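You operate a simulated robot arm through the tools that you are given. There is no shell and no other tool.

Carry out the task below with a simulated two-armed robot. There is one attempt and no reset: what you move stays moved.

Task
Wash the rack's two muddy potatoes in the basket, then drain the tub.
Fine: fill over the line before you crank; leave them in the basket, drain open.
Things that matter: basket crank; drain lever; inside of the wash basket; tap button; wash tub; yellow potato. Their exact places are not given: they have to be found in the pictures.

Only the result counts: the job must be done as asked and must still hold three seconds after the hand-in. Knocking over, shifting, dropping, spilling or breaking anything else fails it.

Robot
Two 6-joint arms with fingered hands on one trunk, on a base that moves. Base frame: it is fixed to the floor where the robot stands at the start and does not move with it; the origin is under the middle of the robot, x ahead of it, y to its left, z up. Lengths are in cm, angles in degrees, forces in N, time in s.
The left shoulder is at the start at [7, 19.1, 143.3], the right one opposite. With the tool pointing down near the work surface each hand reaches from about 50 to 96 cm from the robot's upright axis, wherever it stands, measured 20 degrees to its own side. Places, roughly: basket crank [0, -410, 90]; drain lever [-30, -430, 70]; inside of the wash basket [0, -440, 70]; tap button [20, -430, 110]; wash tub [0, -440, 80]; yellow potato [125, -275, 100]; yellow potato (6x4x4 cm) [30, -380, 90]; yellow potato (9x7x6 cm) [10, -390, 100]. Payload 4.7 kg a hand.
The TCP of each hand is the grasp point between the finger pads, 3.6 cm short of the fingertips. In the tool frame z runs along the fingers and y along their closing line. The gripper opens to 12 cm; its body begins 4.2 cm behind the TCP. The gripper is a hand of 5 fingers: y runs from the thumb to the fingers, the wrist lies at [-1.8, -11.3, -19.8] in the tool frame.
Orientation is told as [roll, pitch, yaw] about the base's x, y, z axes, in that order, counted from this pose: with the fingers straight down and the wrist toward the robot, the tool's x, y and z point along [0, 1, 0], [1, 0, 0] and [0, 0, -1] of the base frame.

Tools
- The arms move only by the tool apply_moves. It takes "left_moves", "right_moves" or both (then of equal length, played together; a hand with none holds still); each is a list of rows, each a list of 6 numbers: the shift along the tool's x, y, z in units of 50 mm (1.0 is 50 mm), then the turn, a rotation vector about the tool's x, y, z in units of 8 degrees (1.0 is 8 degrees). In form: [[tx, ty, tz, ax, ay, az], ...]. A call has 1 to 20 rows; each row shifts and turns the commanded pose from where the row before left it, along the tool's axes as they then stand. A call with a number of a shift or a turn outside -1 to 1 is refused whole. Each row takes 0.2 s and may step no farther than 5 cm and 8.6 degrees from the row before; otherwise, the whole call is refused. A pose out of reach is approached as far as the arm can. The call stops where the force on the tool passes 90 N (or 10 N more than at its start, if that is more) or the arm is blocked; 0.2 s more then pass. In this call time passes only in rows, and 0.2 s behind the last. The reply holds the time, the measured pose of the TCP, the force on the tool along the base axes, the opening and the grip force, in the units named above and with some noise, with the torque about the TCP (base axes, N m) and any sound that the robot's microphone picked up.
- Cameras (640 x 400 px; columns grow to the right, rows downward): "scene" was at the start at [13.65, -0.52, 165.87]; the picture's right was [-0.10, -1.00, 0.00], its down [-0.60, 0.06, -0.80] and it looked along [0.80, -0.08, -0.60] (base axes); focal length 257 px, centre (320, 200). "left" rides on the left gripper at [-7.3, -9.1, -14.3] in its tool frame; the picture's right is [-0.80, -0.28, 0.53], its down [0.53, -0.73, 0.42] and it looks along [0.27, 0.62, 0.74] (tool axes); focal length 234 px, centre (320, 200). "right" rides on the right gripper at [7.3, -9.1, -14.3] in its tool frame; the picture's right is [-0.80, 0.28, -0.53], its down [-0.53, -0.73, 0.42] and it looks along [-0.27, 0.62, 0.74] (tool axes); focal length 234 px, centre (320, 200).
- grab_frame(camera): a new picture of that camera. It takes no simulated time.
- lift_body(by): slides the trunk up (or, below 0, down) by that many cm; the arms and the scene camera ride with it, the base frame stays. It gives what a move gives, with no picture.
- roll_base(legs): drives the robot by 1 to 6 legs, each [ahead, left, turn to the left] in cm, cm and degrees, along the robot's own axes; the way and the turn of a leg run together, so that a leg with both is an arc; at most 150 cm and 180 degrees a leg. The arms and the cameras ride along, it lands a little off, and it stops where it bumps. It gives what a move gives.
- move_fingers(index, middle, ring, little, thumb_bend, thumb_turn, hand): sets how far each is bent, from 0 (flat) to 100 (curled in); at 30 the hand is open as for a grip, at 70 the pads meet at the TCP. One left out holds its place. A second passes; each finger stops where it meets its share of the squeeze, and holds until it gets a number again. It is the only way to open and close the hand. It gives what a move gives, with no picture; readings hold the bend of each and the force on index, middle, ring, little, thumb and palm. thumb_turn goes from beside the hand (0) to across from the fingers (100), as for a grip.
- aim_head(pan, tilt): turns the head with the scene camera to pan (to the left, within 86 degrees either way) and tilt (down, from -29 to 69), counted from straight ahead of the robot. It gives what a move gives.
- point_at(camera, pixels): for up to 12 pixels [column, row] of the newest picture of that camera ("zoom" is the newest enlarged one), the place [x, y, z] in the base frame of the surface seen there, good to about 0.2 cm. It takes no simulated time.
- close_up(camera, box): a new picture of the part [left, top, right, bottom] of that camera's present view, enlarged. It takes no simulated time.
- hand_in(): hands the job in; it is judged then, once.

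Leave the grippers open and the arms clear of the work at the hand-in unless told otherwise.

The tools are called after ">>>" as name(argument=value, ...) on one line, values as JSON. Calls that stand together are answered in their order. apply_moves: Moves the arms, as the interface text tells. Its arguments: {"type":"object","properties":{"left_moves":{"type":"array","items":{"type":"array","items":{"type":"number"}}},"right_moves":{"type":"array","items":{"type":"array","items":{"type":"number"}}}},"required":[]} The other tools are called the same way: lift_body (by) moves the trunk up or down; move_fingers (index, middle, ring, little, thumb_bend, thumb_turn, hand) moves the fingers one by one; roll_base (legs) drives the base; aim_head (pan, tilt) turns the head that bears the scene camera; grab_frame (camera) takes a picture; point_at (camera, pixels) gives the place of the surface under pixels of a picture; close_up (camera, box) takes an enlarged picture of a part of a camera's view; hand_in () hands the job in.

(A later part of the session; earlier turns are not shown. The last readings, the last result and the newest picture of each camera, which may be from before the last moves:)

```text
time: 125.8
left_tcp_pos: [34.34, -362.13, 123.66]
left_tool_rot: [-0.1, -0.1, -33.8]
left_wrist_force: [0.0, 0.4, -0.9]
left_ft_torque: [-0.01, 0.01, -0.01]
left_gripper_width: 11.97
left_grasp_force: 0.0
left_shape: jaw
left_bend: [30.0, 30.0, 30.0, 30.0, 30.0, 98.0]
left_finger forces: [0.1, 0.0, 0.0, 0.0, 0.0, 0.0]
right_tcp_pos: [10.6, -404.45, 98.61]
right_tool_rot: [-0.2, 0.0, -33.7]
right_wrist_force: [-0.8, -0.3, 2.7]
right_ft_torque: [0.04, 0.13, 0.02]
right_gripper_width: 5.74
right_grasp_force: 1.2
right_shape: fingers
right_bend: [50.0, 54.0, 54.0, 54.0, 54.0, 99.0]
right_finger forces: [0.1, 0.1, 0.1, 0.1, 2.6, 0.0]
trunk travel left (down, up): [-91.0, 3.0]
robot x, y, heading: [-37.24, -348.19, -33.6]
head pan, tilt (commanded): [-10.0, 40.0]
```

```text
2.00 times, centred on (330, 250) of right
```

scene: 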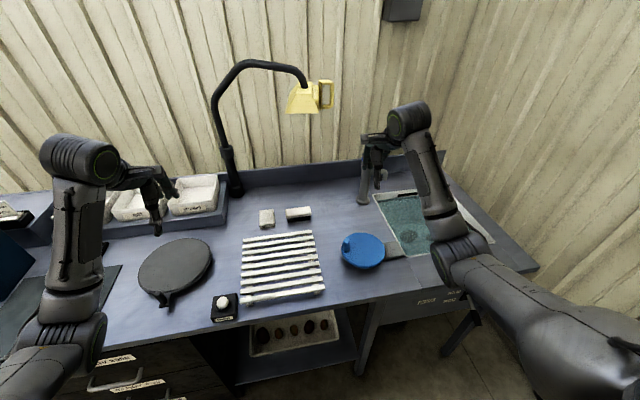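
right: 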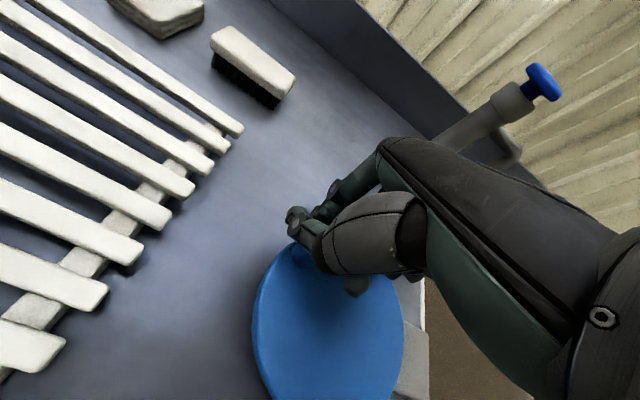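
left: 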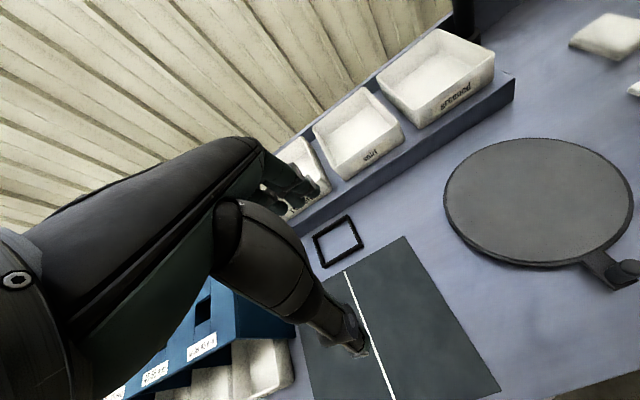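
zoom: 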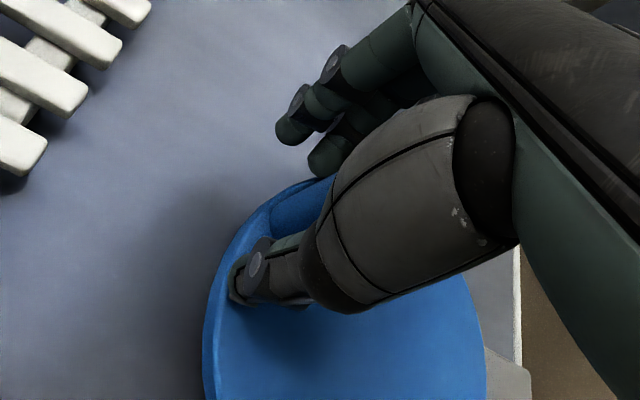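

The knob is now behind the thumb, under the middle finger, and fingertips lightly touch the disc. I'll rise 0.5 cm and close.

>>> apply_moves(right_moves=[[0, 0, -0.1, 0, 0, 0]])

>>> move_fingers(hand="right", index=80, middle=72, ring=82, little=85, thumb_bend=70)

>>> close_up(camera="right", box=[220, 150, 440, 350])

```text
time: 126.2
left_tcp_pos: [34.34, -362.24, 123.67]
left_tool_rot: [0.1, -0.1, -33.8]
left_wrist_force: [-0.1, 0.2, 0.3]
left_ft_torque: [0.0, 0.02, -0.01]
left_gripper_width: 11.96
left_grasp_force: 0.1
left_shape: jaw
left_bend: [30.0, 30.0, 30.0, 30.0, 30.0, 98.0]
left_finger forces: [0.0, 0.0, 0.1, 0.1, 0.0, 0.0]
right_tcp_pos: [10.61, -404.42, 98.99]
right_tool_rot: [-0.2, 0.2, -33.7]
right_wrist_force: [-0.3, -0.2, -0.3]
right_ft_torque: [0.0, 0.03, 0.02]
right_gripper_width: 5.69
right_grasp_force: 0.1
right_shape: fingers
right_bend: [50.0, 54.0, 54.0, 54.0, 54.0, 99.0]
right_finger forces: [0.0, 0.0, 0.1, 0.1, 0.0, 0.0]
trunk travel left (down, up): [-91.0, 3.0]
robot x, y, heading: [-37.42, -348.69, -33.6]
head pan, tilt (commanded): [-10.0, 40.0]
```

```text
time: 127.2
left_tcp_pos: [34.55, -362.1, 123.68]
left_tool_rot: [-0.1, 0.0, -33.8]
left_wrist_force: [-0.3, -0.2, 0.1]
left_ft_torque: [-0.01, -0.01, 0.0]
left_gripper_width: 11.95
left_grasp_force: 0.1
left_shape: jaw
left_bend: [30.0, 30.0, 30.0, 30.0, 30.0, 98.0]
left_finger forces: [0.1, 0.0, 0.0, 0.0, 0.0, 0.1]
right_tcp_pos: [10.69, -404.34, 99.01]
right_tool_rot: [-0.1, 0.0, -33.8]
right_wrist_force: [4.8, 3.6, -5.5]
right_ft_torque: [0.08, -0.12, 0.01]
right_gripper_width: 0.31
right_grasp_force: 9.5
right_shape: fingers
right_bend: [78.0, 67.0, 82.0, 85.0, 67.0, 100.0]
right_finger forces: [7.8, 4.7, 0.0, 0.1, 6.1, 0.0]
trunk travel left (down, up): [-91.0, 3.0]
robot x, y, heading: [-37.23, -348.49, -33.3]
head pan, tilt (commanded): [-10.0, 40.0]
```

```text
2.00 times, centred on (330, 250) of right
```

zoom: 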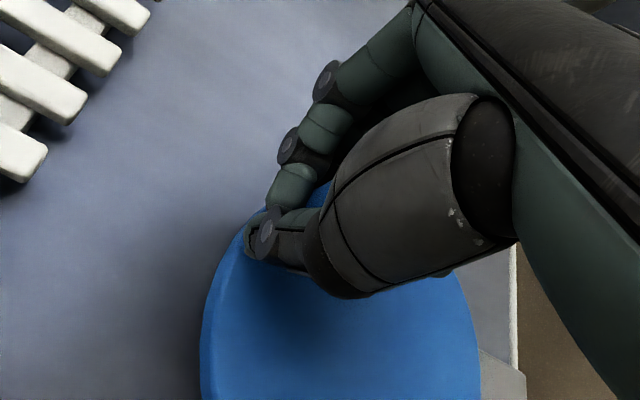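

The knob is caged on all sides. I'll sweep half a turn from here and check that it holds.

>>> apply_moves(right_moves=[[-0.29, 0.311, 0, 0, 0, 0], [-0.379, 0.193, 0, 0, 0, 0], [-0.422, 0.052, 0, 0, 0, 0], [-0.414, -0.096, 0, 0, 0, 0], [-0.357, -0.232, 0, 0, 0, 0], [-0.256, -0.339, 0, 0, 0, 0], [-0.124, -0.407, 0, 0, 0, 0], [0.022, -0.425, 0, 0, 0, 0], [0.166, -0.391, 0, 0, 0, 0]])

>>> close_up(camera="right", box=[220, 150, 440, 350])

>>> close_up(camera="scene", box=[310, 180, 470, 290])

```text
time: 129.2
left_tcp_pos: [33.84, -362.24, 124.08]
left_tool_rot: [0.1, -0.2, -33.7]
left_wrist_force: [-0.1, -0.3, -0.2]
left_ft_torque: [0.04, 0.0, 0.05]
left_gripper_width: 11.96
left_grasp_force: 0.1
left_shape: jaw
left_bend: [30.0, 30.0, 30.0, 30.0, 30.0, 98.0]
left_finger forces: [0.0, 0.0, 0.1, 0.0, 0.0, 0.0]
right_tcp_pos: [-1.66, -408.81, 98.5]
right_tool_rot: [0.5, 0.9, -33.8]
right_wrist_force: [-15.9, 7.1, 0.2]
right_ft_torque: [0.24, 0.28, -0.09]
right_gripper_width: 2.0
right_grasp_force: 14.0
right_shape: fingers
right_bend: [79.0, 73.0, 82.0, 85.0, 65.0, 98.0]
right_finger forces: [4.2, 12.5, 0.0, 0.0, 11.6, 0.0]
trunk travel left (down, up): [-91.0, 3.0]
robot x, y, heading: [-37.67, -348.34, -33.7]
head pan, tilt (commanded): [-10.0, 40.0]
```

```text
2.00 times, centred on (330, 250) of right
```

zoom: 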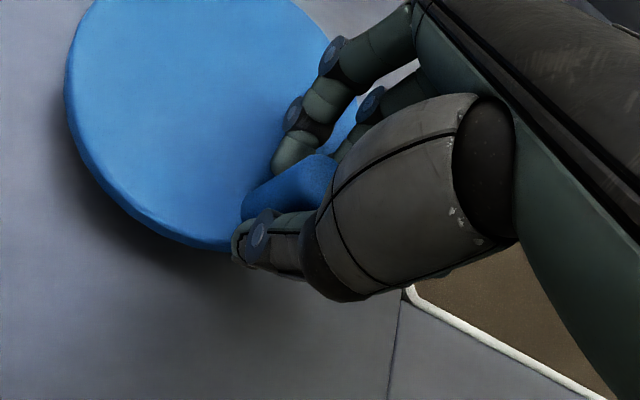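

```text
3.64 times, centred on (390, 235) of scene
```

zoom: 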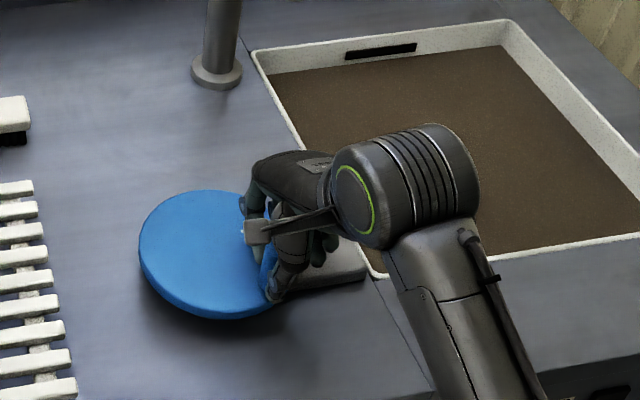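

It held through the half-turn that slipped before. I'll continue with a full turn.

>>> apply_moves(right_moves=[[0.29, -0.311, 0, 0, 0, 0], [0.379, -0.193, 0, 0, 0, 0], [0.422, -0.052, 0, 0, 0, 0], [0.414, 0.096, 0, 0, 0, 0], [0.357, 0.232, 0, 0, 0, 0], [0.256, 0.339, 0, 0, 0, 0], [0.124, 0.407, 0, 0, 0, 0], [-0.022, 0.425, 0, 0, 0, 0], [-0.166, 0.391, 0, 0, 0, 0], [-0.29, 0.311, 0, 0, 0, 0], [-0.379, 0.193, 0, 0, 0, 0], [-0.422, 0.052, 0, 0, 0, 0], [-0.414, -0.096, 0, 0, 0, 0], [-0.357, -0.232, 0, 0, 0, 0], [-0.256, -0.339, 0, 0, 0, 0], [-0.124, -0.407, 0, 0, 0, 0], [0.022, -0.425, 0, 0, 0, 0], [0.166, -0.391, 0, 0, 0, 0]])

>>> close_up(camera="right", box=[220, 150, 440, 350])

>>> close_up(camera="scene", box=[310, 180, 470, 290])

```text
time: 133.0
left_tcp_pos: [34.41, -362.02, 123.8]
left_tool_rot: [-0.1, -0.1, -33.8]
left_wrist_force: [1.1, 0.0, -0.2]
left_ft_torque: [0.01, -0.02, 0.0]
left_gripper_width: 11.97
left_grasp_force: 0.1
left_shape: jaw
left_bend: [30.0, 30.0, 30.0, 30.0, 30.0, 98.0]
left_finger forces: [0.0, 0.0, 0.0, 0.1, 0.0, 0.1]
right_tcp_pos: [-0.66, -408.88, 99.11]
right_tool_rot: [-0.1, 0.0, -33.8]
right_wrist_force: [0.5, 0.3, -0.5]
right_ft_torque: [-0.01, 0.02, -0.01]
right_gripper_width: 0.44
right_grasp_force: 0.1
right_shape: fingers
right_bend: [79.0, 72.0, 82.0, 85.0, 67.0, 100.0]
right_finger forces: [0.0, 0.0, 0.1, 0.0, 0.0, 0.0]
trunk travel left (down, up): [-91.0, 3.0]
robot x, y, heading: [-37.42, -348.75, -33.7]
head pan, tilt (commanded): [-10.0, 40.0]
```

```text
2.00 times, centred on (330, 250) of right
```

zoom: 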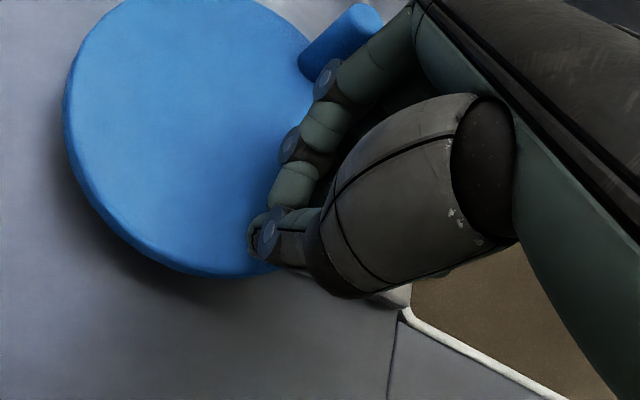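

```text
3.64 times, centred on (390, 235) of scene
```

zoom: 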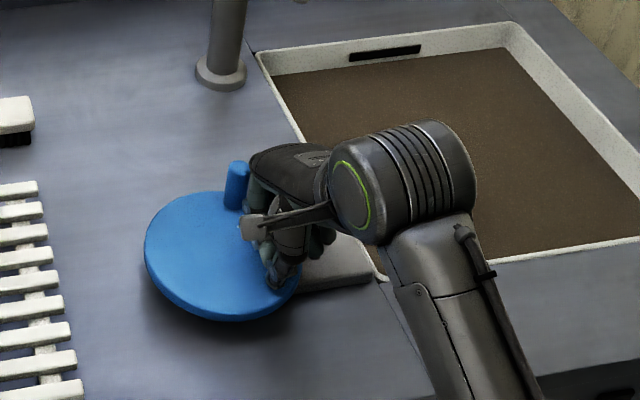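

The knob slipped past the index near the end of that turn, and the disc coasted ahead (knob now on the far side). That makes roughly three turns so far. The closed hand has no open slot now, so it works as a pusher. I'll re-centre it on the knob's circle (1.6 cm right) and sweep a full circle, pushing the knob ahead.

>>> apply_moves(right_moves=[[-0.32, 0, 0.06, 0, 0, 0], [0.29, -0.311, 0, 0, 0, 0], [0.379, -0.193, 0, 0, 0, 0], [0.422, -0.052, 0, 0, 0, 0], [0.414, 0.096, 0, 0, 0, 0], [0.357, 0.232, 0, 0, 0, 0], [0.256, 0.339, 0, 0, 0, 0], [0.124, 0.407, 0, 0, 0, 0], [-0.022, 0.425, 0, 0, 0, 0], [-0.166, 0.391, 0, 0, 0, 0], [-0.29, 0.311, 0, 0, 0, 0], [-0.379, 0.193, 0, 0, 0, 0], [-0.422, 0.052, 0, 0, 0, 0], [-0.414, -0.096, 0, 0, 0, 0], [-0.357, -0.232, 0, 0, 0, 0], [-0.256, -0.339, 0, 0, 0, 0], [-0.124, -0.407, 0, 0, 0, 0], [0.022, -0.425, 0, 0, 0, 0], [0.166, -0.391, 0, 0, 0, 0]])

>>> grab_frame(camera="right")

>>> close_up(camera="scene", box=[310, 180, 470, 290])

```text
time: 137.0
left_tcp_pos: [34.28, -362.04, 123.79]
left_tool_rot: [0.0, -0.2, -33.7]
left_wrist_force: [0.5, 0.3, -0.3]
left_ft_torque: [-0.01, -0.01, 0.0]
left_gripper_width: 11.98
left_grasp_force: 0.0
left_shape: jaw
left_bend: [30.0, 30.0, 30.0, 30.0, 30.0, 98.0]
left_finger forces: [0.0, 0.1, 0.1, 0.1, 0.0, 0.1]
right_tcp_pos: [-1.74, -410.6, 98.93]
right_tool_rot: [-0.2, 0.0, -33.7]
right_wrist_force: [-0.6, -0.3, 0.4]
right_ft_torque: [-0.04, 0.0, -0.01]
right_gripper_width: 0.45
right_grasp_force: 0.0
right_shape: fingers
right_bend: [79.0, 72.0, 82.0, 85.0, 66.0, 100.0]
right_finger forces: [0.0, 0.0, 0.2, 0.0, 0.0, 0.0]
trunk travel left (down, up): [-91.0, 3.0]
robot x, y, heading: [-37.14, -348.63, -33.7]
head pan, tilt (commanded): [-10.0, 40.0]
```

```text
taken
```

right: 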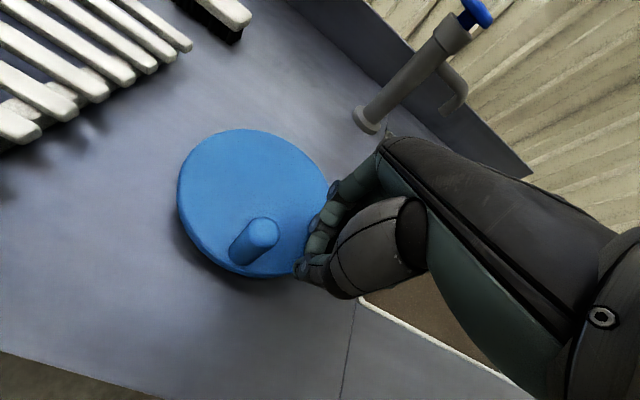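

```text
3.64 times, centred on (390, 235) of scene
```

zoom: 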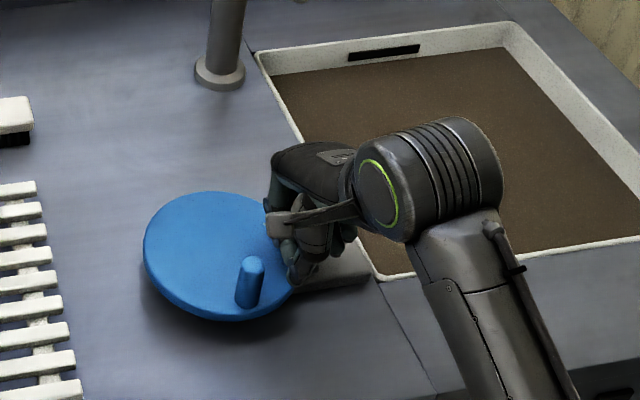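

The push works cleanly: the knob is now just ahead of the hand with no side load. I'll do more full turns this way.

>>> apply_moves(right_moves=[[0.29, -0.311, 0, 0, 0, 0], [0.379, -0.193, 0, 0, 0, 0], [0.422, -0.052, 0, 0, 0, 0], [0.414, 0.096, 0, 0, 0, 0], [0.357, 0.232, 0, 0, 0, 0], [0.256, 0.339, 0, 0, 0, 0], [0.124, 0.407, 0, 0, 0, 0], [-0.022, 0.425, 0, 0, 0, 0], [-0.166, 0.391, 0, 0, 0, 0], [-0.29, 0.311, 0, 0, 0, 0], [-0.379, 0.193, 0, 0, 0, 0], [-0.422, 0.052, 0, 0, 0, 0], [-0.414, -0.096, 0, 0, 0, 0], [-0.357, -0.232, 0, 0, 0, 0], [-0.256, -0.339, 0, 0, 0, 0], [-0.124, -0.407, 0, 0, 0, 0], [0.022, -0.425, 0, 0, 0, 0], [0.166, -0.391, 0, 0, 0, 0]])

>>> close_up(camera="scene", box=[310, 180, 470, 290])

```text
time: 140.8
left_tcp_pos: [34.31, -362.03, 123.79]
left_tool_rot: [0.0, -0.1, -33.9]
left_wrist_force: [-0.5, 1.1, -0.4]
left_ft_torque: [0.0, -0.05, 0.01]
left_gripper_width: 11.95
left_grasp_force: 0.1
left_shape: jaw
left_bend: [30.0, 30.0, 30.0, 30.0, 30.0, 98.0]
left_finger forces: [0.0, 0.0, 0.0, 0.0, 0.0, 0.0]
right_tcp_pos: [-1.59, -410.58, 98.59]
right_tool_rot: [-0.2, -0.1, -33.6]
right_wrist_force: [0.6, 0.1, -0.1]
right_ft_torque: [-0.01, -0.01, -0.02]
right_gripper_width: 0.68
right_grasp_force: 0.0
right_shape: fingers
right_bend: [80.0, 72.0, 82.0, 85.0, 65.0, 100.0]
right_finger forces: [0.0, 0.0, 0.0, 0.1, 0.0, 0.1]
trunk travel left (down, up): [-91.0, 3.0]
robot x, y, heading: [-37.47, -348.41, -33.9]
head pan, tilt (commanded): [-10.0, 40.0]
```

```text
3.64 times, centred on (390, 235) of scene
```

zoom: 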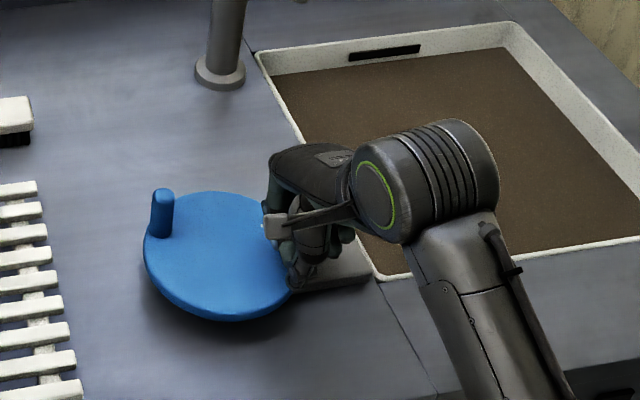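

The knob is at the left now. I'll sweep two more full circles, checking between them.

>>> apply_moves(right_moves=[[0.29, -0.311, 0, 0, 0, 0], [0.379, -0.193, 0, 0, 0, 0], [0.422, -0.052, 0, 0, 0, 0], [0.414, 0.096, 0, 0, 0, 0], [0.357, 0.232, 0, 0, 0, 0], [0.256, 0.339, 0, 0, 0, 0], [0.124, 0.407, 0, 0, 0, 0], [-0.022, 0.425, 0, 0, 0, 0], [-0.166, 0.391, 0, 0, 0, 0], [-0.29, 0.311, 0, 0, 0, 0], [-0.379, 0.193, 0, 0, 0, 0], [-0.422, 0.052, 0, 0, 0, 0], [-0.414, -0.096, 0, 0, 0, 0], [-0.357, -0.232, 0, 0, 0, 0], [-0.256, -0.339, 0, 0, 0, 0], [-0.124, -0.407, 0, 0, 0, 0], [0.022, -0.425, 0, 0, 0, 0], [0.166, -0.391, 0, 0, 0, 0]])

>>> close_up(camera="scene", box=[310, 180, 470, 290])

```text
time: 142.9
left_tcp_pos: [33.14, -362.26, 124.4]
left_tool_rot: [-0.1, -0.6, -34.5]
left_wrist_force: [0.4, 0.2, -0.4]
left_ft_torque: [0.0, 0.1, -0.01]
left_gripper_width: 11.95
left_grasp_force: 0.0
left_shape: jaw
left_bend: [30.0, 30.0, 30.0, 30.0, 30.0, 98.0]
left_finger forces: [0.0, 0.1, 0.0, 0.0, 0.0, 0.0]
right_tcp_pos: [7.03, -407.5, 98.43]
right_tool_rot: [-1.1, 1.1, -35.1]
right_wrist_force: [-69.5, 12.5, 37.3]
right_ft_torque: [-0.78, -1.53, -1.57]
right_gripper_width: 0.67
right_grasp_force: 44.3
right_shape: fingers
right_bend: [80.0, 71.0, 82.0, 85.0, 65.0, 99.0]
right_finger forces: [0.0, 75.6, 0.0, 0.1, 13.2, 0.1]
trunk travel left (down, up): [-91.0, 3.0]
robot x, y, heading: [-37.91, -348.73, -34.6]
head pan, tilt (commanded): [-10.0, 40.0]
stopped in row 10 (right hand): the force on the tool passed its limit at 92 N (the readings are from after the stop); the commanded pose is now the measured one
```

```text
3.64 times, centred on (390, 235) of scene
```

zoom: 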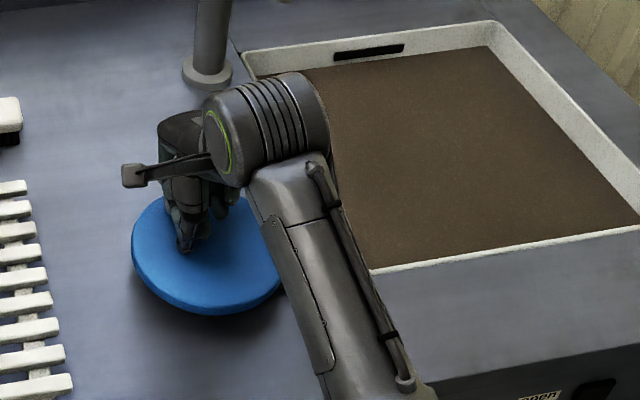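

The hand jammed against the knob (70 N). I'll back off toward the robot 2 cm to relieve it, then lift clear and look.

>>> apply_moves(right_moves=[[0, -0.3, 0, 0, 0, 0], [0, -0.2, 0, 0, 0, 0]])

>>> apply_moves(right_moves=[[0, 0, -0.6, 0, 0, 0], [0, 0, -0.8, 0, 0, 0]])

>>> grab_frame(camera="right")

>>> grab_frame(camera="scene")

```text
time: 143.5
left_tcp_pos: [33.65, -361.99, 124.2]
left_tool_rot: [0.0, -0.4, -33.9]
left_wrist_force: [-0.4, 0.2, -0.3]
left_ft_torque: [0.0, -0.01, 0.0]
left_gripper_width: 11.99
left_grasp_force: 0.1
left_shape: jaw
left_bend: [30.0, 30.0, 30.0, 30.0, 30.0, 98.0]
left_finger forces: [0.0, 0.1, 0.1, 0.0, 0.0, 0.0]
right_tcp_pos: [6.57, -405.52, 98.39]
right_tool_rot: [-0.3, 0.8, -34.1]
right_wrist_force: [-20.9, 0.6, 29.1]
right_ft_torque: [-0.25, -0.21, -0.37]
right_gripper_width: 0.56
right_grasp_force: 28.0
right_shape: fingers
right_bend: [80.0, 73.0, 82.0, 85.0, 67.0, 100.0]
right_finger forces: [0.0, 22.4, 0.0, 0.0, 33.8, 0.0]
trunk travel left (down, up): [-91.0, 3.0]
robot x, y, heading: [-37.41, -348.48, -34.2]
head pan, tilt (commanded): [-10.0, 40.0]
```

```text
time: 144.1
left_tcp_pos: [34.15, -362.3, 123.73]
left_tool_rot: [-0.1, 0.0, -34.1]
left_wrist_force: [-0.4, 0.2, 0.3]
left_ft_torque: [-0.02, -0.01, -0.02]
left_gripper_width: 11.97
left_grasp_force: 0.1
left_shape: jaw
left_bend: [30.0, 30.0, 30.0, 30.0, 30.0, 98.0]
left_finger forces: [0.1, 0.1, 0.1, 0.1, 0.1, 0.1]
right_tcp_pos: [6.9, -405.69, 104.83]
right_tool_rot: [-0.4, 1.4, -34.2]
right_wrist_force: [-0.6, 0.7, 0.8]
right_ft_torque: [-0.04, -0.02, -0.01]
right_gripper_width: 0.65
right_grasp_force: 0.1
right_shape: fingers
right_bend: [80.0, 72.0, 82.0, 85.0, 66.0, 100.0]
right_finger forces: [0.0, 0.0, 0.0, 0.2, 0.1, 0.0]
trunk travel left (down, up): [-91.0, 3.0]
robot x, y, heading: [-37.92, -348.21, -33.9]
head pan, tilt (commanded): [-10.0, 40.0]
```

```text
taken
```

right: 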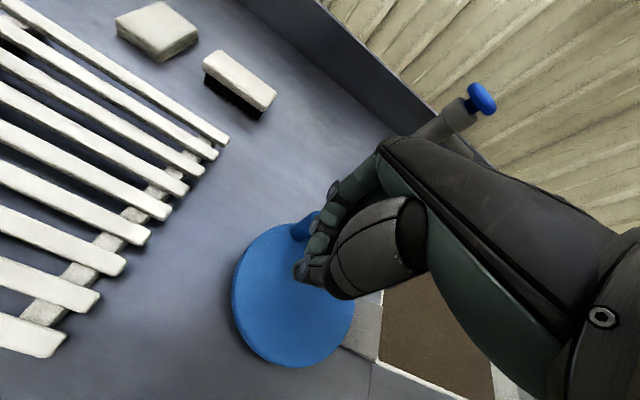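

```text
taken
```

scene: 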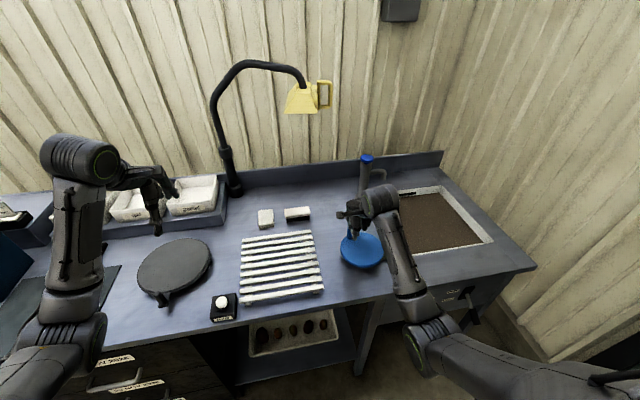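

The hand is free and nothing else moved. The knob is on the far side now. Before more turns I'll back the hand away to see the knob clearly and calibrate the crank circle better.

>>> apply_moves(right_moves=[[-0.4, -0.6, -0.5, 0, 0, 0], [-0.8, -0.4, -0.2, 0, 0, 0]])

>>> grab_frame(camera="right")

>>> close_up(camera="scene", box=[320, 190, 420, 280])

```text
time: 144.7
left_tcp_pos: [33.88, -362.64, 123.87]
left_tool_rot: [0.0, -0.1, -34.0]
left_wrist_force: [-0.7, -0.9, 0.3]
left_ft_torque: [-0.03, -0.08, 0.03]
left_gripper_width: 11.96
left_grasp_force: 0.0
left_shape: jaw
left_bend: [30.0, 30.0, 30.0, 30.0, 30.0, 98.0]
left_finger forces: [0.0, 0.0, 0.0, 0.1, 0.0, 0.0]
right_tcp_pos: [-0.79, -408.01, 108.31]
right_tool_rot: [-0.3, 1.4, -34.1]
right_wrist_force: [-0.2, 0.1, 0.0]
right_ft_torque: [0.0, -0.02, 0.01]
right_gripper_width: 0.64
right_grasp_force: 0.1
right_shape: fingers
right_bend: [80.0, 72.0, 82.0, 85.0, 66.0, 100.0]
right_finger forces: [0.1, 0.1, 0.1, 0.1, 0.0, 0.0]
trunk travel left (down, up): [-91.0, 3.0]
robot x, y, heading: [-37.51, -348.01, -33.8]
head pan, tilt (commanded): [-10.0, 40.0]
```

```text
taken
```

right: 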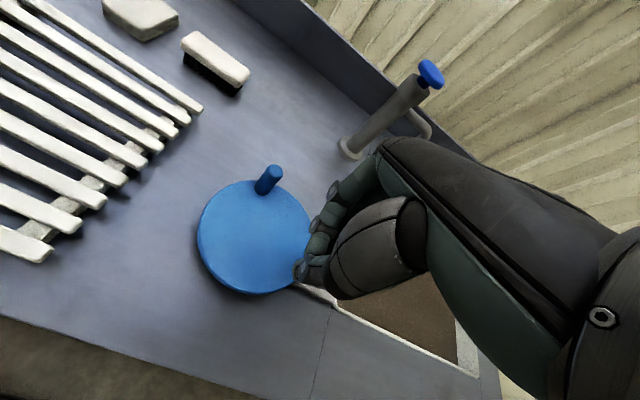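

```text
4.44 times, centred on (370, 235) of scene
```

zoom: 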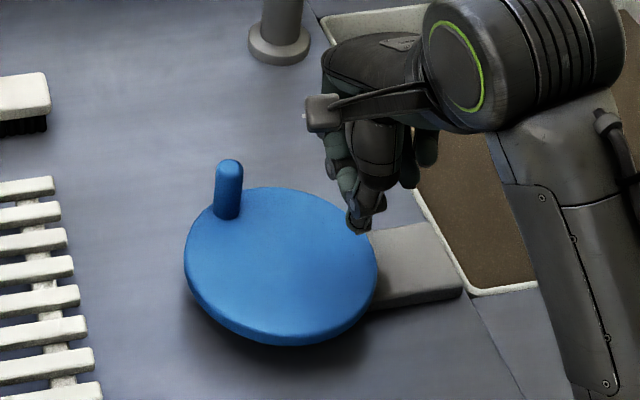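

>>> point_at(camera="right", pixels=[[273, 170], [270, 168], [277, 171], [262, 190], [203, 215], [245, 290], [305, 222], [230, 185], [203, 262], [290, 283]])

>>> point_at(camera="zoom", pixels=[[229, 165], [222, 168], [236, 168], [227, 210], [188, 255], [372, 265], [290, 192], [280, 338], [345, 215], [215, 310]])

```text
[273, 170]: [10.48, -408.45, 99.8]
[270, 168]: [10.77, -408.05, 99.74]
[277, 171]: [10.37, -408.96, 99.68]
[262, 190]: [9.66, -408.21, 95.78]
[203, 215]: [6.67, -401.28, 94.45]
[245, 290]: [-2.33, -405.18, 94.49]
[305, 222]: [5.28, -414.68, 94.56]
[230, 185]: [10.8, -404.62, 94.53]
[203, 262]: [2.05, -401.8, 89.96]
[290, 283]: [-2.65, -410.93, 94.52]
```

```text
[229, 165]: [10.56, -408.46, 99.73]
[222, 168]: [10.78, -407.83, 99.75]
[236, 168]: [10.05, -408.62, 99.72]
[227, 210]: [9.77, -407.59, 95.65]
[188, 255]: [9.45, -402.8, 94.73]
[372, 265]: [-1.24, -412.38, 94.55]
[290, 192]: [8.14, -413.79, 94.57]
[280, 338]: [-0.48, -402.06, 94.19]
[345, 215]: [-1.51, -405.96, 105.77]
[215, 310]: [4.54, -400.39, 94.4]
```

Crank centre refined to (4.4,-407.9), knob radius 6.0. For a safer push I'll try a single-peg shape: index extended, other fingers curled, thumb turned aside. I'll look at it before using it.

>>> move_fingers(hand="right", index=45, middle=100, ring=100, little=100, thumb_bend=0, thumb_turn=0)

>>> close_up(camera="right", box=[220, 120, 460, 340])

>>> close_up(camera="scene", box=[340, 170, 440, 260])

```text
time: 145.7
left_tcp_pos: [34.16, -362.49, 123.64]
left_tool_rot: [-0.1, -0.1, -34.0]
left_wrist_force: [0.0, 0.9, 0.1]
left_ft_torque: [-0.01, -0.02, -0.01]
left_gripper_width: 11.96
left_grasp_force: 0.0
left_shape: jaw
left_bend: [30.0, 30.0, 30.0, 30.0, 30.0, 98.0]
left_finger forces: [0.0, 0.0, 0.0, 0.1, 0.0, 0.0]
right_tcp_pos: [-0.49, -408.04, 108.37]
right_tool_rot: [-0.3, 1.6, -34.2]
right_wrist_force: [-0.5, 0.0, 0.1]
right_ft_torque: [-0.01, 0.0, -0.02]
right_gripper_width: 17.93
right_grasp_force: 0.0
right_shape: fingers
right_bend: [45.0, 100.0, 100.0, 100.0, 0.0, 0.0]
right_finger forces: [0.0, 0.0, 0.0, 0.0, 0.2, 0.1]
trunk travel left (down, up): [-91.0, 3.0]
robot x, y, heading: [-37.43, -348.3, -33.8]
head pan, tilt (commanded): [-10.0, 40.0]
```

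```text
1.82 times, centred on (340, 230) of right
```

zoom: 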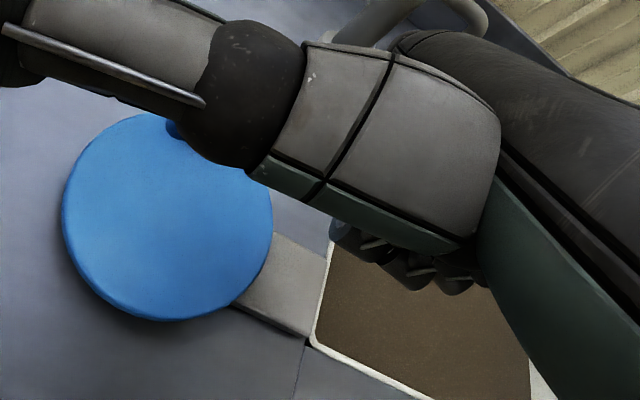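

```text
4.44 times, centred on (390, 215) of scene
```

zoom: 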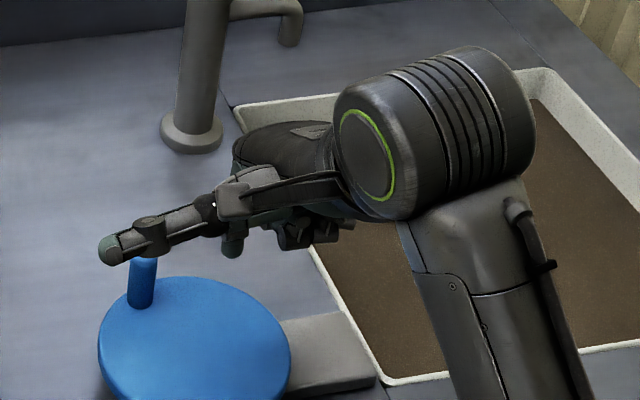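

The thumb sticks out sideways at knob height, so that won't do. I'll put the thumb opposite but wide open instead, keeping only the index down as the peg.

>>> move_fingers(hand="right", index=52, middle=100, ring=100, little=100, thumb_bend=5, thumb_turn=98)

>>> close_up(camera="right", box=[220, 120, 460, 340])

>>> close_up(camera="scene", box=[340, 170, 440, 260])

```text
time: 146.7
left_tcp_pos: [34.16, -362.57, 123.79]
left_tool_rot: [0.0, -0.1, -34.1]
left_wrist_force: [0.1, 1.2, 0.5]
left_ft_torque: [0.02, 0.0, -0.02]
left_gripper_width: 11.94
left_grasp_force: 0.1
left_shape: jaw
left_bend: [30.0, 30.0, 30.0, 30.0, 30.0, 98.0]
left_finger forces: [0.0, 0.0, 0.1, 0.0, 0.0, 0.0]
right_tcp_pos: [-0.56, -408.04, 108.28]
right_tool_rot: [-0.4, 1.5, -34.2]
right_wrist_force: [0.2, -0.8, -0.3]
right_ft_torque: [-0.02, 0.02, 0.02]
right_gripper_width: 11.33
right_grasp_force: 0.0
right_shape: fingers
right_bend: [52.0, 100.0, 100.0, 100.0, 5.0, 94.0]
right_finger forces: [0.0, 0.1, 0.1, 0.1, 0.0, 0.0]
trunk travel left (down, up): [-91.0, 3.0]
robot x, y, heading: [-37.73, -348.62, -33.9]
head pan, tilt (commanded): [-10.0, 40.0]
```

```text
1.82 times, centred on (340, 230) of right
```

zoom: 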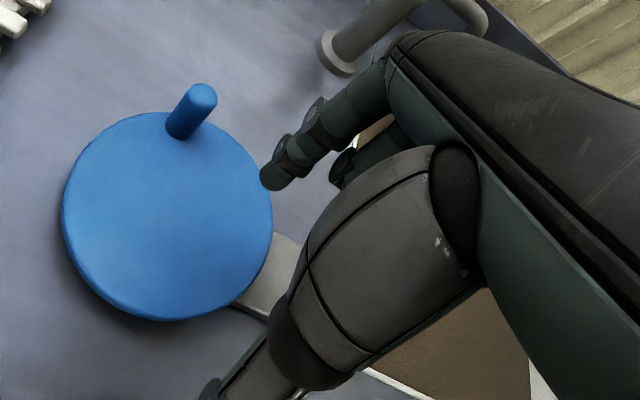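

```text
4.44 times, centred on (390, 215) of scene
```

zoom: 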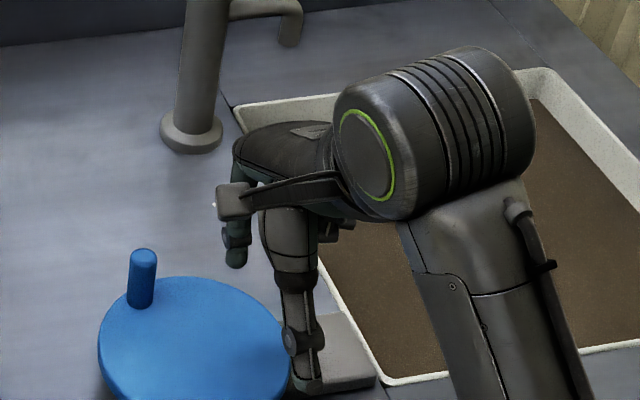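

>>> point_at(camera="zoom", pixels=[[235, 262], [236, 235], [305, 385], [308, 345], [300, 300], [325, 235]])

>>> point_at(camera="right", pixels=[[369, 219], [364, 217], [335, 330], [350, 212], [304, 210]])

```text
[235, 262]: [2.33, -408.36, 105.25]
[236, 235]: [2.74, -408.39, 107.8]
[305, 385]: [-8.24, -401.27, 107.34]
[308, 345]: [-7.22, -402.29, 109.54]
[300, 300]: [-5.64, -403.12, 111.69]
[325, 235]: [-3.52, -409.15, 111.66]
```

```text
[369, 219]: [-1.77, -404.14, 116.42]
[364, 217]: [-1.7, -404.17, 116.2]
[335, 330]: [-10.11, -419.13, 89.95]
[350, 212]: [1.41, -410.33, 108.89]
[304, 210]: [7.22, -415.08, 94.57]
```

The index tip makes a clean peg at tool offset (1.3, 3.4), and the thumb is 13 cm behind it. The curled fingers sit above knob height. I'll place the peg behind the knob (which is at 60° on its circle), lowering at the 30° position.

>>> apply_moves(right_moves=[[0.68, 0.365, 0, -0.19, 0.05, -0.05], [0.68, 0.365, 0, 0, 0, 0], [0, 0, 0.7, 0, 0, 0], [0, 0, 0.7, 0, 0, 0], [0, 0, 0.4, 0, 0, 0]])

>>> grab_frame(camera="right")

>>> close_up(camera="scene", box=[320, 180, 420, 280])

```text
time: 147.9
left_tcp_pos: [34.23, -362.49, 123.71]
left_tool_rot: [-0.1, 0.0, -34.1]
left_wrist_force: [0.3, 0.9, -0.2]
left_ft_torque: [0.01, -0.02, -0.03]
left_gripper_width: 11.97
left_grasp_force: 0.0
left_shape: jaw
left_bend: [30.0, 30.0, 30.0, 30.0, 30.0, 98.0]
left_finger forces: [0.1, 0.0, 0.0, 0.0, 0.0, 0.0]
right_tcp_pos: [6.23, -404.7, 99.49]
right_tool_rot: [-0.2, 0.0, -33.9]
right_wrist_force: [0.1, -0.6, -0.2]
right_ft_torque: [-0.03, 0.0, 0.01]
right_gripper_width: 11.32
right_grasp_force: 0.0
right_shape: fingers
right_bend: [52.0, 100.0, 100.0, 100.0, 5.0, 94.0]
right_finger forces: [0.0, 0.0, 0.0, 0.1, 0.0, 0.1]
trunk travel left (down, up): [-91.0, 3.0]
robot x, y, heading: [-37.66, -348.38, -34.0]
head pan, tilt (commanded): [-10.0, 40.0]
```

```text
taken
```

right: 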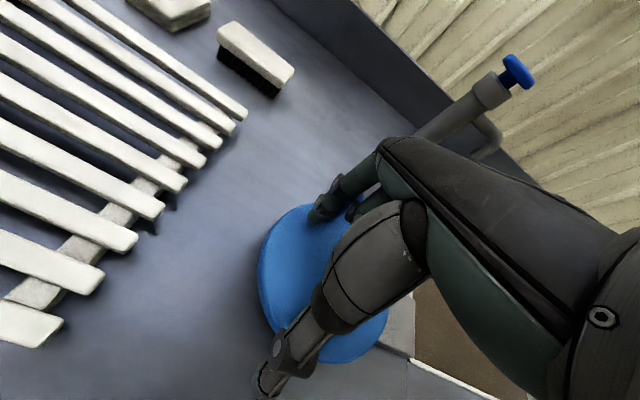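

```text
4.00 times, centred on (370, 230) of scene
```

zoom: 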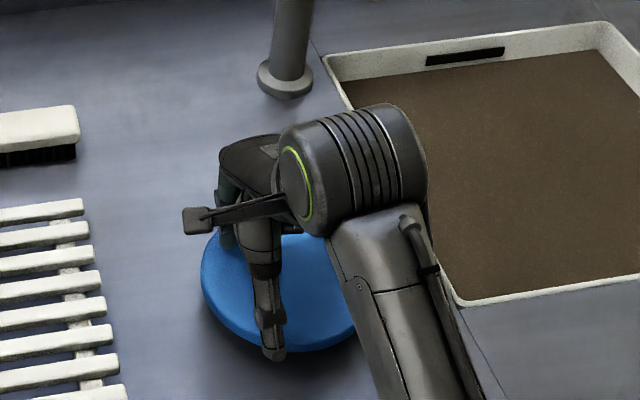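

No contact yet; the peg is just behind the knob. I'll lower 0.7 cm and push through half a turn.

>>> apply_moves(right_moves=[[0, 0, 0.14, 0, 0, 0], [-0.268, 0.319, 0, 0, 0, 0], [-0.361, 0.208, 0, 0, 0, 0], [-0.41, 0.072, 0, 0, 0, 0], [-0.41, -0.072, 0, 0, 0, 0], [-0.361, -0.208, 0, 0, 0, 0], [-0.268, -0.319, 0, 0, 0, 0], [-0.143, -0.392, 0, 0, 0, 0], [0, -0.417, 0, 0, 0, 0], [0.143, -0.392, 0, 0, 0, 0]])

>>> grab_frame(camera="right")

>>> close_up(camera="scene", box=[320, 180, 440, 280])

```text
time: 150.1
left_tcp_pos: [34.06, -362.5, 123.72]
left_tool_rot: [-0.1, -0.1, -34.1]
left_wrist_force: [-0.2, 0.8, -0.3]
left_ft_torque: [-0.04, 0.04, -0.01]
left_gripper_width: 11.95
left_grasp_force: 0.0
left_shape: jaw
left_bend: [30.0, 30.0, 30.0, 30.0, 30.0, 98.0]
left_finger forces: [0.0, 0.1, 0.1, 0.0, 0.1, 0.0]
right_tcp_pos: [-4.95, -409.74, 98.66]
right_tool_rot: [0.0, 0.1, -34.0]
right_wrist_force: [-0.3, 0.0, 0.7]
right_ft_torque: [-0.01, -0.05, 0.01]
right_gripper_width: 11.32
right_grasp_force: 0.8
right_shape: fingers
right_bend: [52.0, 100.0, 100.0, 100.0, 5.0, 94.0]
right_finger forces: [0.8, 0.0, 0.0, 0.0, 0.1, 0.0]
trunk travel left (down, up): [-91.0, 3.0]
robot x, y, heading: [-37.48, -348.59, -34.0]
head pan, tilt (commanded): [-10.0, 40.0]
```

```text
taken
```

right: 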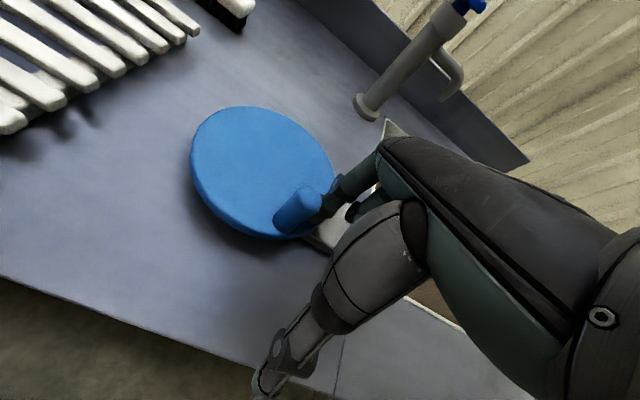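

```text
4.00 times, centred on (380, 230) of scene
```

zoom: 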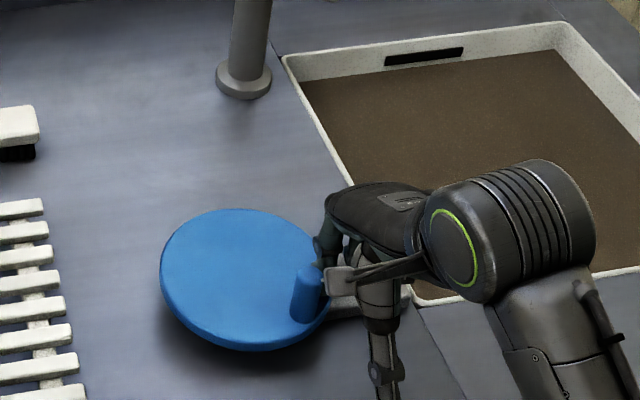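

The peg pushes the knob cleanly with under 1 N. I'll run a full turn this way.

>>> apply_moves(right_moves=[[0.268, -0.319, 0, 0, 0, 0], [0.361, -0.208, 0, 0, 0, 0], [0.41, -0.072, 0, 0, 0, 0], [0.41, 0.072, 0, 0, 0, 0], [0.361, 0.208, 0, 0, 0, 0], [0.268, 0.319, 0, 0, 0, 0], [0.143, 0.392, 0, 0, 0, 0], [0, 0.417, 0, 0, 0, 0], [-0.143, 0.392, 0, 0, 0, 0], [-0.268, 0.319, 0, 0, 0, 0], [-0.361, 0.208, 0, 0, 0, 0], [-0.41, 0.072, 0, 0, 0, 0], [-0.41, -0.072, 0, 0, 0, 0], [-0.361, -0.208, 0, 0, 0, 0], [-0.268, -0.319, 0, 0, 0, 0], [-0.143, -0.392, 0, 0, 0, 0], [0, -0.417, 0, 0, 0, 0], [0.143, -0.392, 0, 0, 0, 0]])

>>> grab_frame(camera="right")

>>> close_up(camera="scene", box=[320, 180, 440, 280])

```text
time: 153.9
left_tcp_pos: [34.23, -362.63, 123.71]
left_tool_rot: [-0.1, -0.1, -34.1]
left_wrist_force: [0.5, -0.1, -0.2]
left_ft_torque: [0.01, 0.03, 0.02]
left_gripper_width: 11.98
left_grasp_force: 0.1
left_shape: jaw
left_bend: [30.0, 30.0, 30.0, 30.0, 30.0, 98.0]
left_finger forces: [0.0, 0.0, 0.1, 0.0, 0.0, 0.0]
right_tcp_pos: [-4.74, -409.88, 98.69]
right_tool_rot: [-0.6, 0.1, -34.1]
right_wrist_force: [2.4, 2.6, 10.4]
right_ft_torque: [0.0, -0.57, 0.17]
right_gripper_width: 11.61
right_grasp_force: 5.8
right_shape: fingers
right_bend: [50.0, 100.0, 100.0, 100.0, 5.0, 94.0]
right_finger forces: [11.2, 0.0, 0.1, 0.1, 0.0, 0.0]
trunk travel left (down, up): [-91.0, 3.0]
robot x, y, heading: [-37.77, -348.34, -34.1]
head pan, tilt (commanded): [-10.0, 40.0]
```

```text
taken
```

right: 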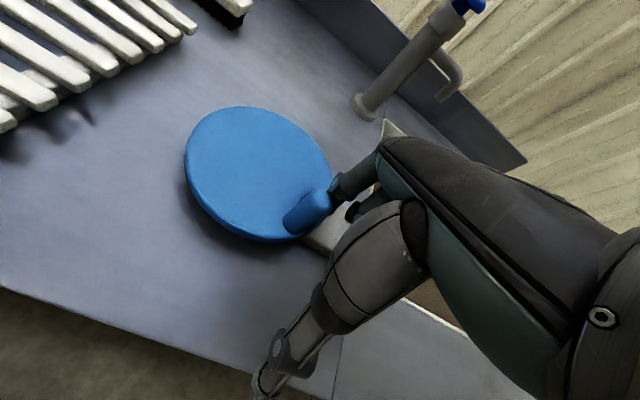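

```text
4.00 times, centred on (380, 230) of scene
```

zoom: 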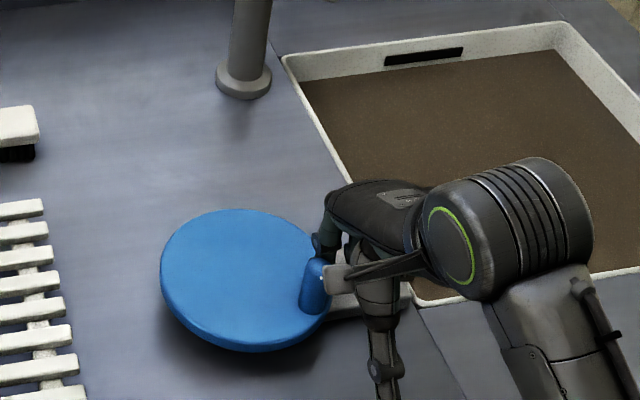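

A clean full turn. I'll do two more the same way for a thorough wash.

>>> apply_moves(right_moves=[[0.268, -0.319, -0.04, 0, 0, 0], [0.361, -0.208, 0, 0, 0, 0], [0.41, -0.072, 0, 0, 0, 0], [0.41, 0.072, 0, 0, 0, 0], [0.361, 0.208, 0, 0, 0, 0], [0.268, 0.319, 0, 0, 0, 0], [0.143, 0.392, 0, 0, 0, 0], [0, 0.417, 0, 0, 0, 0], [-0.143, 0.392, 0, 0, 0, 0], [-0.268, 0.319, 0, 0, 0, 0], [-0.361, 0.208, 0, 0, 0, 0], [-0.41, 0.072, 0, 0, 0, 0], [-0.41, -0.072, 0, 0, 0, 0], [-0.361, -0.208, 0, 0, 0, 0], [-0.268, -0.319, 0, 0, 0, 0], [-0.143, -0.392, 0, 0, 0, 0], [0, -0.417, 0, 0, 0, 0], [0.143, -0.392, 0, 0, 0, 0]])

>>> apply_moves(right_moves=[[0.268, -0.319, 0, 0, 0, 0], [0.361, -0.208, 0, 0, 0, 0], [0.41, -0.072, 0, 0, 0, 0], [0.41, 0.072, 0, 0, 0, 0], [0.361, 0.208, 0, 0, 0, 0], [0.268, 0.319, 0, 0, 0, 0], [0.143, 0.392, 0, 0, 0, 0], [0, 0.417, 0, 0, 0, 0], [-0.143, 0.392, 0, 0, 0, 0], [-0.268, 0.319, 0, 0, 0, 0], [-0.361, 0.208, 0, 0, 0, 0], [-0.41, 0.072, 0, 0, 0, 0], [-0.41, -0.072, 0, 0, 0, 0], [-0.361, -0.208, 0, 0, 0, 0], [-0.268, -0.319, 0, 0, 0, 0], [-0.143, -0.392, 0, 0, 0, 0], [0, -0.417, 0, 0, 0, 0], [0.143, -0.392, 0, 0, 0, 0]])

>>> grab_frame(camera="right")

>>> grab_frame(camera="scene")

```text
time: 157.7
left_tcp_pos: [33.89, -362.46, 123.94]
left_tool_rot: [-0.1, -0.3, -34.2]
left_wrist_force: [-0.5, 0.0, 0.0]
left_ft_torque: [-0.05, -0.04, 0.01]
left_gripper_width: 11.98
left_grasp_force: 0.0
left_shape: jaw
left_bend: [30.0, 30.0, 30.0, 30.0, 30.0, 98.0]
left_finger forces: [0.0, 0.0, 0.0, 0.0, 0.0, 0.1]
right_tcp_pos: [-5.25, -409.75, 98.66]
right_tool_rot: [-0.2, 0.1, -34.0]
right_wrist_force: [-0.7, 1.1, 4.4]
right_ft_torque: [-0.03, -0.17, 0.02]
right_gripper_width: 11.21
right_grasp_force: 1.4
right_shape: fingers
right_bend: [53.0, 100.0, 100.0, 100.0, 5.0, 94.0]
right_finger forces: [3.4, 0.0, 0.1, 0.0, 0.0, 0.1]
trunk travel left (down, up): [-91.0, 3.0]
robot x, y, heading: [-37.59, -348.45, -34.3]
head pan, tilt (commanded): [-10.0, 40.0]
```

```text
time: 161.5
left_tcp_pos: [34.16, -362.52, 123.78]
left_tool_rot: [0.0, -0.1, -34.1]
left_wrist_force: [0.0, 1.0, -0.7]
left_ft_torque: [-0.01, 0.0, 0.02]
left_gripper_width: 11.97
left_grasp_force: 0.0
left_shape: jaw
left_bend: [30.0, 30.0, 30.0, 30.0, 30.0, 98.0]
left_finger forces: [0.1, 0.1, 0.1, 0.0, 0.2, 0.0]
right_tcp_pos: [-4.73, -409.85, 99.03]
right_tool_rot: [0.0, -0.1, -33.9]
right_wrist_force: [-0.6, 0.6, 0.3]
right_ft_torque: [0.01, 0.0, 0.01]
right_gripper_width: 11.34
right_grasp_force: 0.1
right_shape: fingers
right_bend: [52.0, 100.0, 100.0, 100.0, 5.0, 94.0]
right_finger forces: [0.0, 0.0, 0.1, 0.0, 0.0, 0.0]
trunk travel left (down, up): [-91.0, 3.0]
robot x, y, heading: [-37.37, -348.59, -33.7]
head pan, tilt (commanded): [-10.0, 40.0]
```

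```text
taken
```

right: 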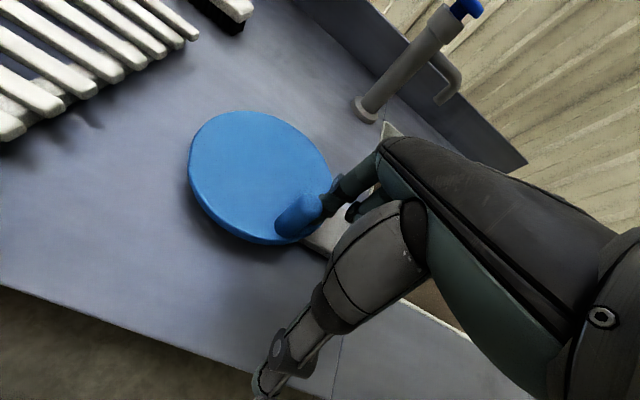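

```text
taken
```

scene: 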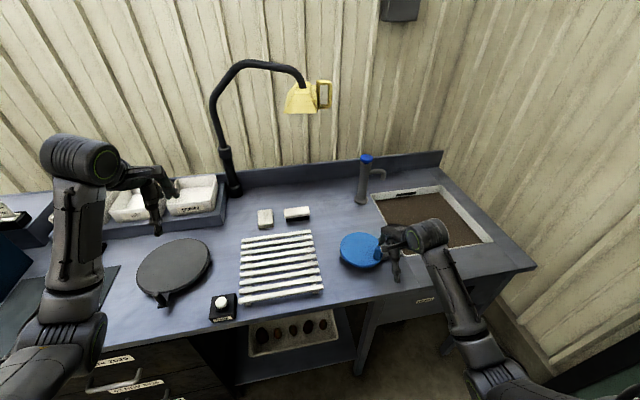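

About eight turns in total are done. Next is the drain lever. I'll raise the hand off the crank and measure the side wall at the right before moving there.

>>> apply_moves(right_moves=[[-0.2, -0.2, -0.4, 0, 0, 0], [0, -0.2, -0.9, 0, 0, 0], [0, 0, -0.9, 0, 0, 0], [0, 0, -0.9, 0, 0, 0]])

>>> aim_head(pan=-35, tilt=40)

>>> grab_frame(camera="scene")

>>> point_at(camera="scene", pixels=[[420, 60], [480, 60], [540, 120], [400, 250], [450, 300], [330, 330], [600, 300]])

```text
time: 162.5
left_tcp_pos: [34.07, -362.7, 123.66]
left_tool_rot: [0.0, -0.1, -34.1]
left_wrist_force: [-0.1, -0.9, 0.1]
left_ft_torque: [-0.01, -0.01, 0.0]
left_gripper_width: 11.93
left_grasp_force: 0.0
left_shape: jaw
left_bend: [30.0, 30.0, 30.0, 30.0, 30.0, 98.0]
left_finger forces: [0.0, 0.0, 0.0, 0.0, 0.1, 0.0]
right_tcp_pos: [-7.21, -409.74, 114.31]
right_tool_rot: [-0.1, 0.0, -33.9]
right_wrist_force: [-0.3, -0.5, -0.7]
right_ft_torque: [-0.02, -0.02, 0.01]
right_gripper_width: 11.31
right_grasp_force: 0.0
right_shape: fingers
right_bend: [52.0, 100.0, 100.0, 100.0, 5.0, 94.0]
right_finger forces: [0.0, 0.1, 0.0, 0.0, 0.0, 0.1]
trunk travel left (down, up): [-91.0, 3.0]
robot x, y, heading: [-37.61, -348.37, -34.1]
head pan, tilt (commanded): [-10.0, 40.0]
```

```text
time: 163.4
left_tcp_pos: [34.18, -362.52, 123.79]
left_tool_rot: [-0.1, -0.1, -34.1]
left_wrist_force: [0.0, -0.8, 0.1]
left_ft_torque: [0.05, 0.02, -0.02]
left_gripper_width: 11.97
left_grasp_force: 0.0
left_shape: jaw
left_bend: [30.0, 30.0, 30.0, 30.0, 30.0, 98.0]
left_finger forces: [0.0, 0.1, 0.0, 0.0, 0.0, 0.0]
right_tcp_pos: [-7.13, -409.67, 114.31]
right_tool_rot: [-0.1, 0.0, -33.9]
right_wrist_force: [0.1, 1.4, 0.0]
right_ft_torque: [0.01, 0.02, 0.0]
right_gripper_width: 11.34
right_grasp_force: 0.0
right_shape: fingers
right_bend: [52.0, 100.0, 100.0, 100.0, 5.0, 94.0]
right_finger forces: [0.1, 0.0, 0.1, 0.1, 0.1, 0.1]
trunk travel left (down, up): [-91.0, 3.0]
robot x, y, heading: [-37.56, -348.23, -33.9]
head pan, tilt (commanded): [-35.0, 40.0]
```

```text
taken
```

scene: 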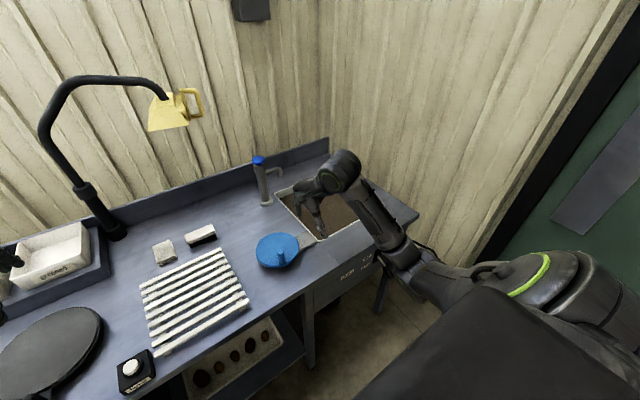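

```text
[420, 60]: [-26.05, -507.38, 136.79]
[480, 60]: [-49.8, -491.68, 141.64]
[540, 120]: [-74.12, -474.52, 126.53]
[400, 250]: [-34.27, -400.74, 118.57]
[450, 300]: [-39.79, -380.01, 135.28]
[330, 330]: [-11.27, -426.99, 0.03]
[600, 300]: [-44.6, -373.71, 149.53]
```

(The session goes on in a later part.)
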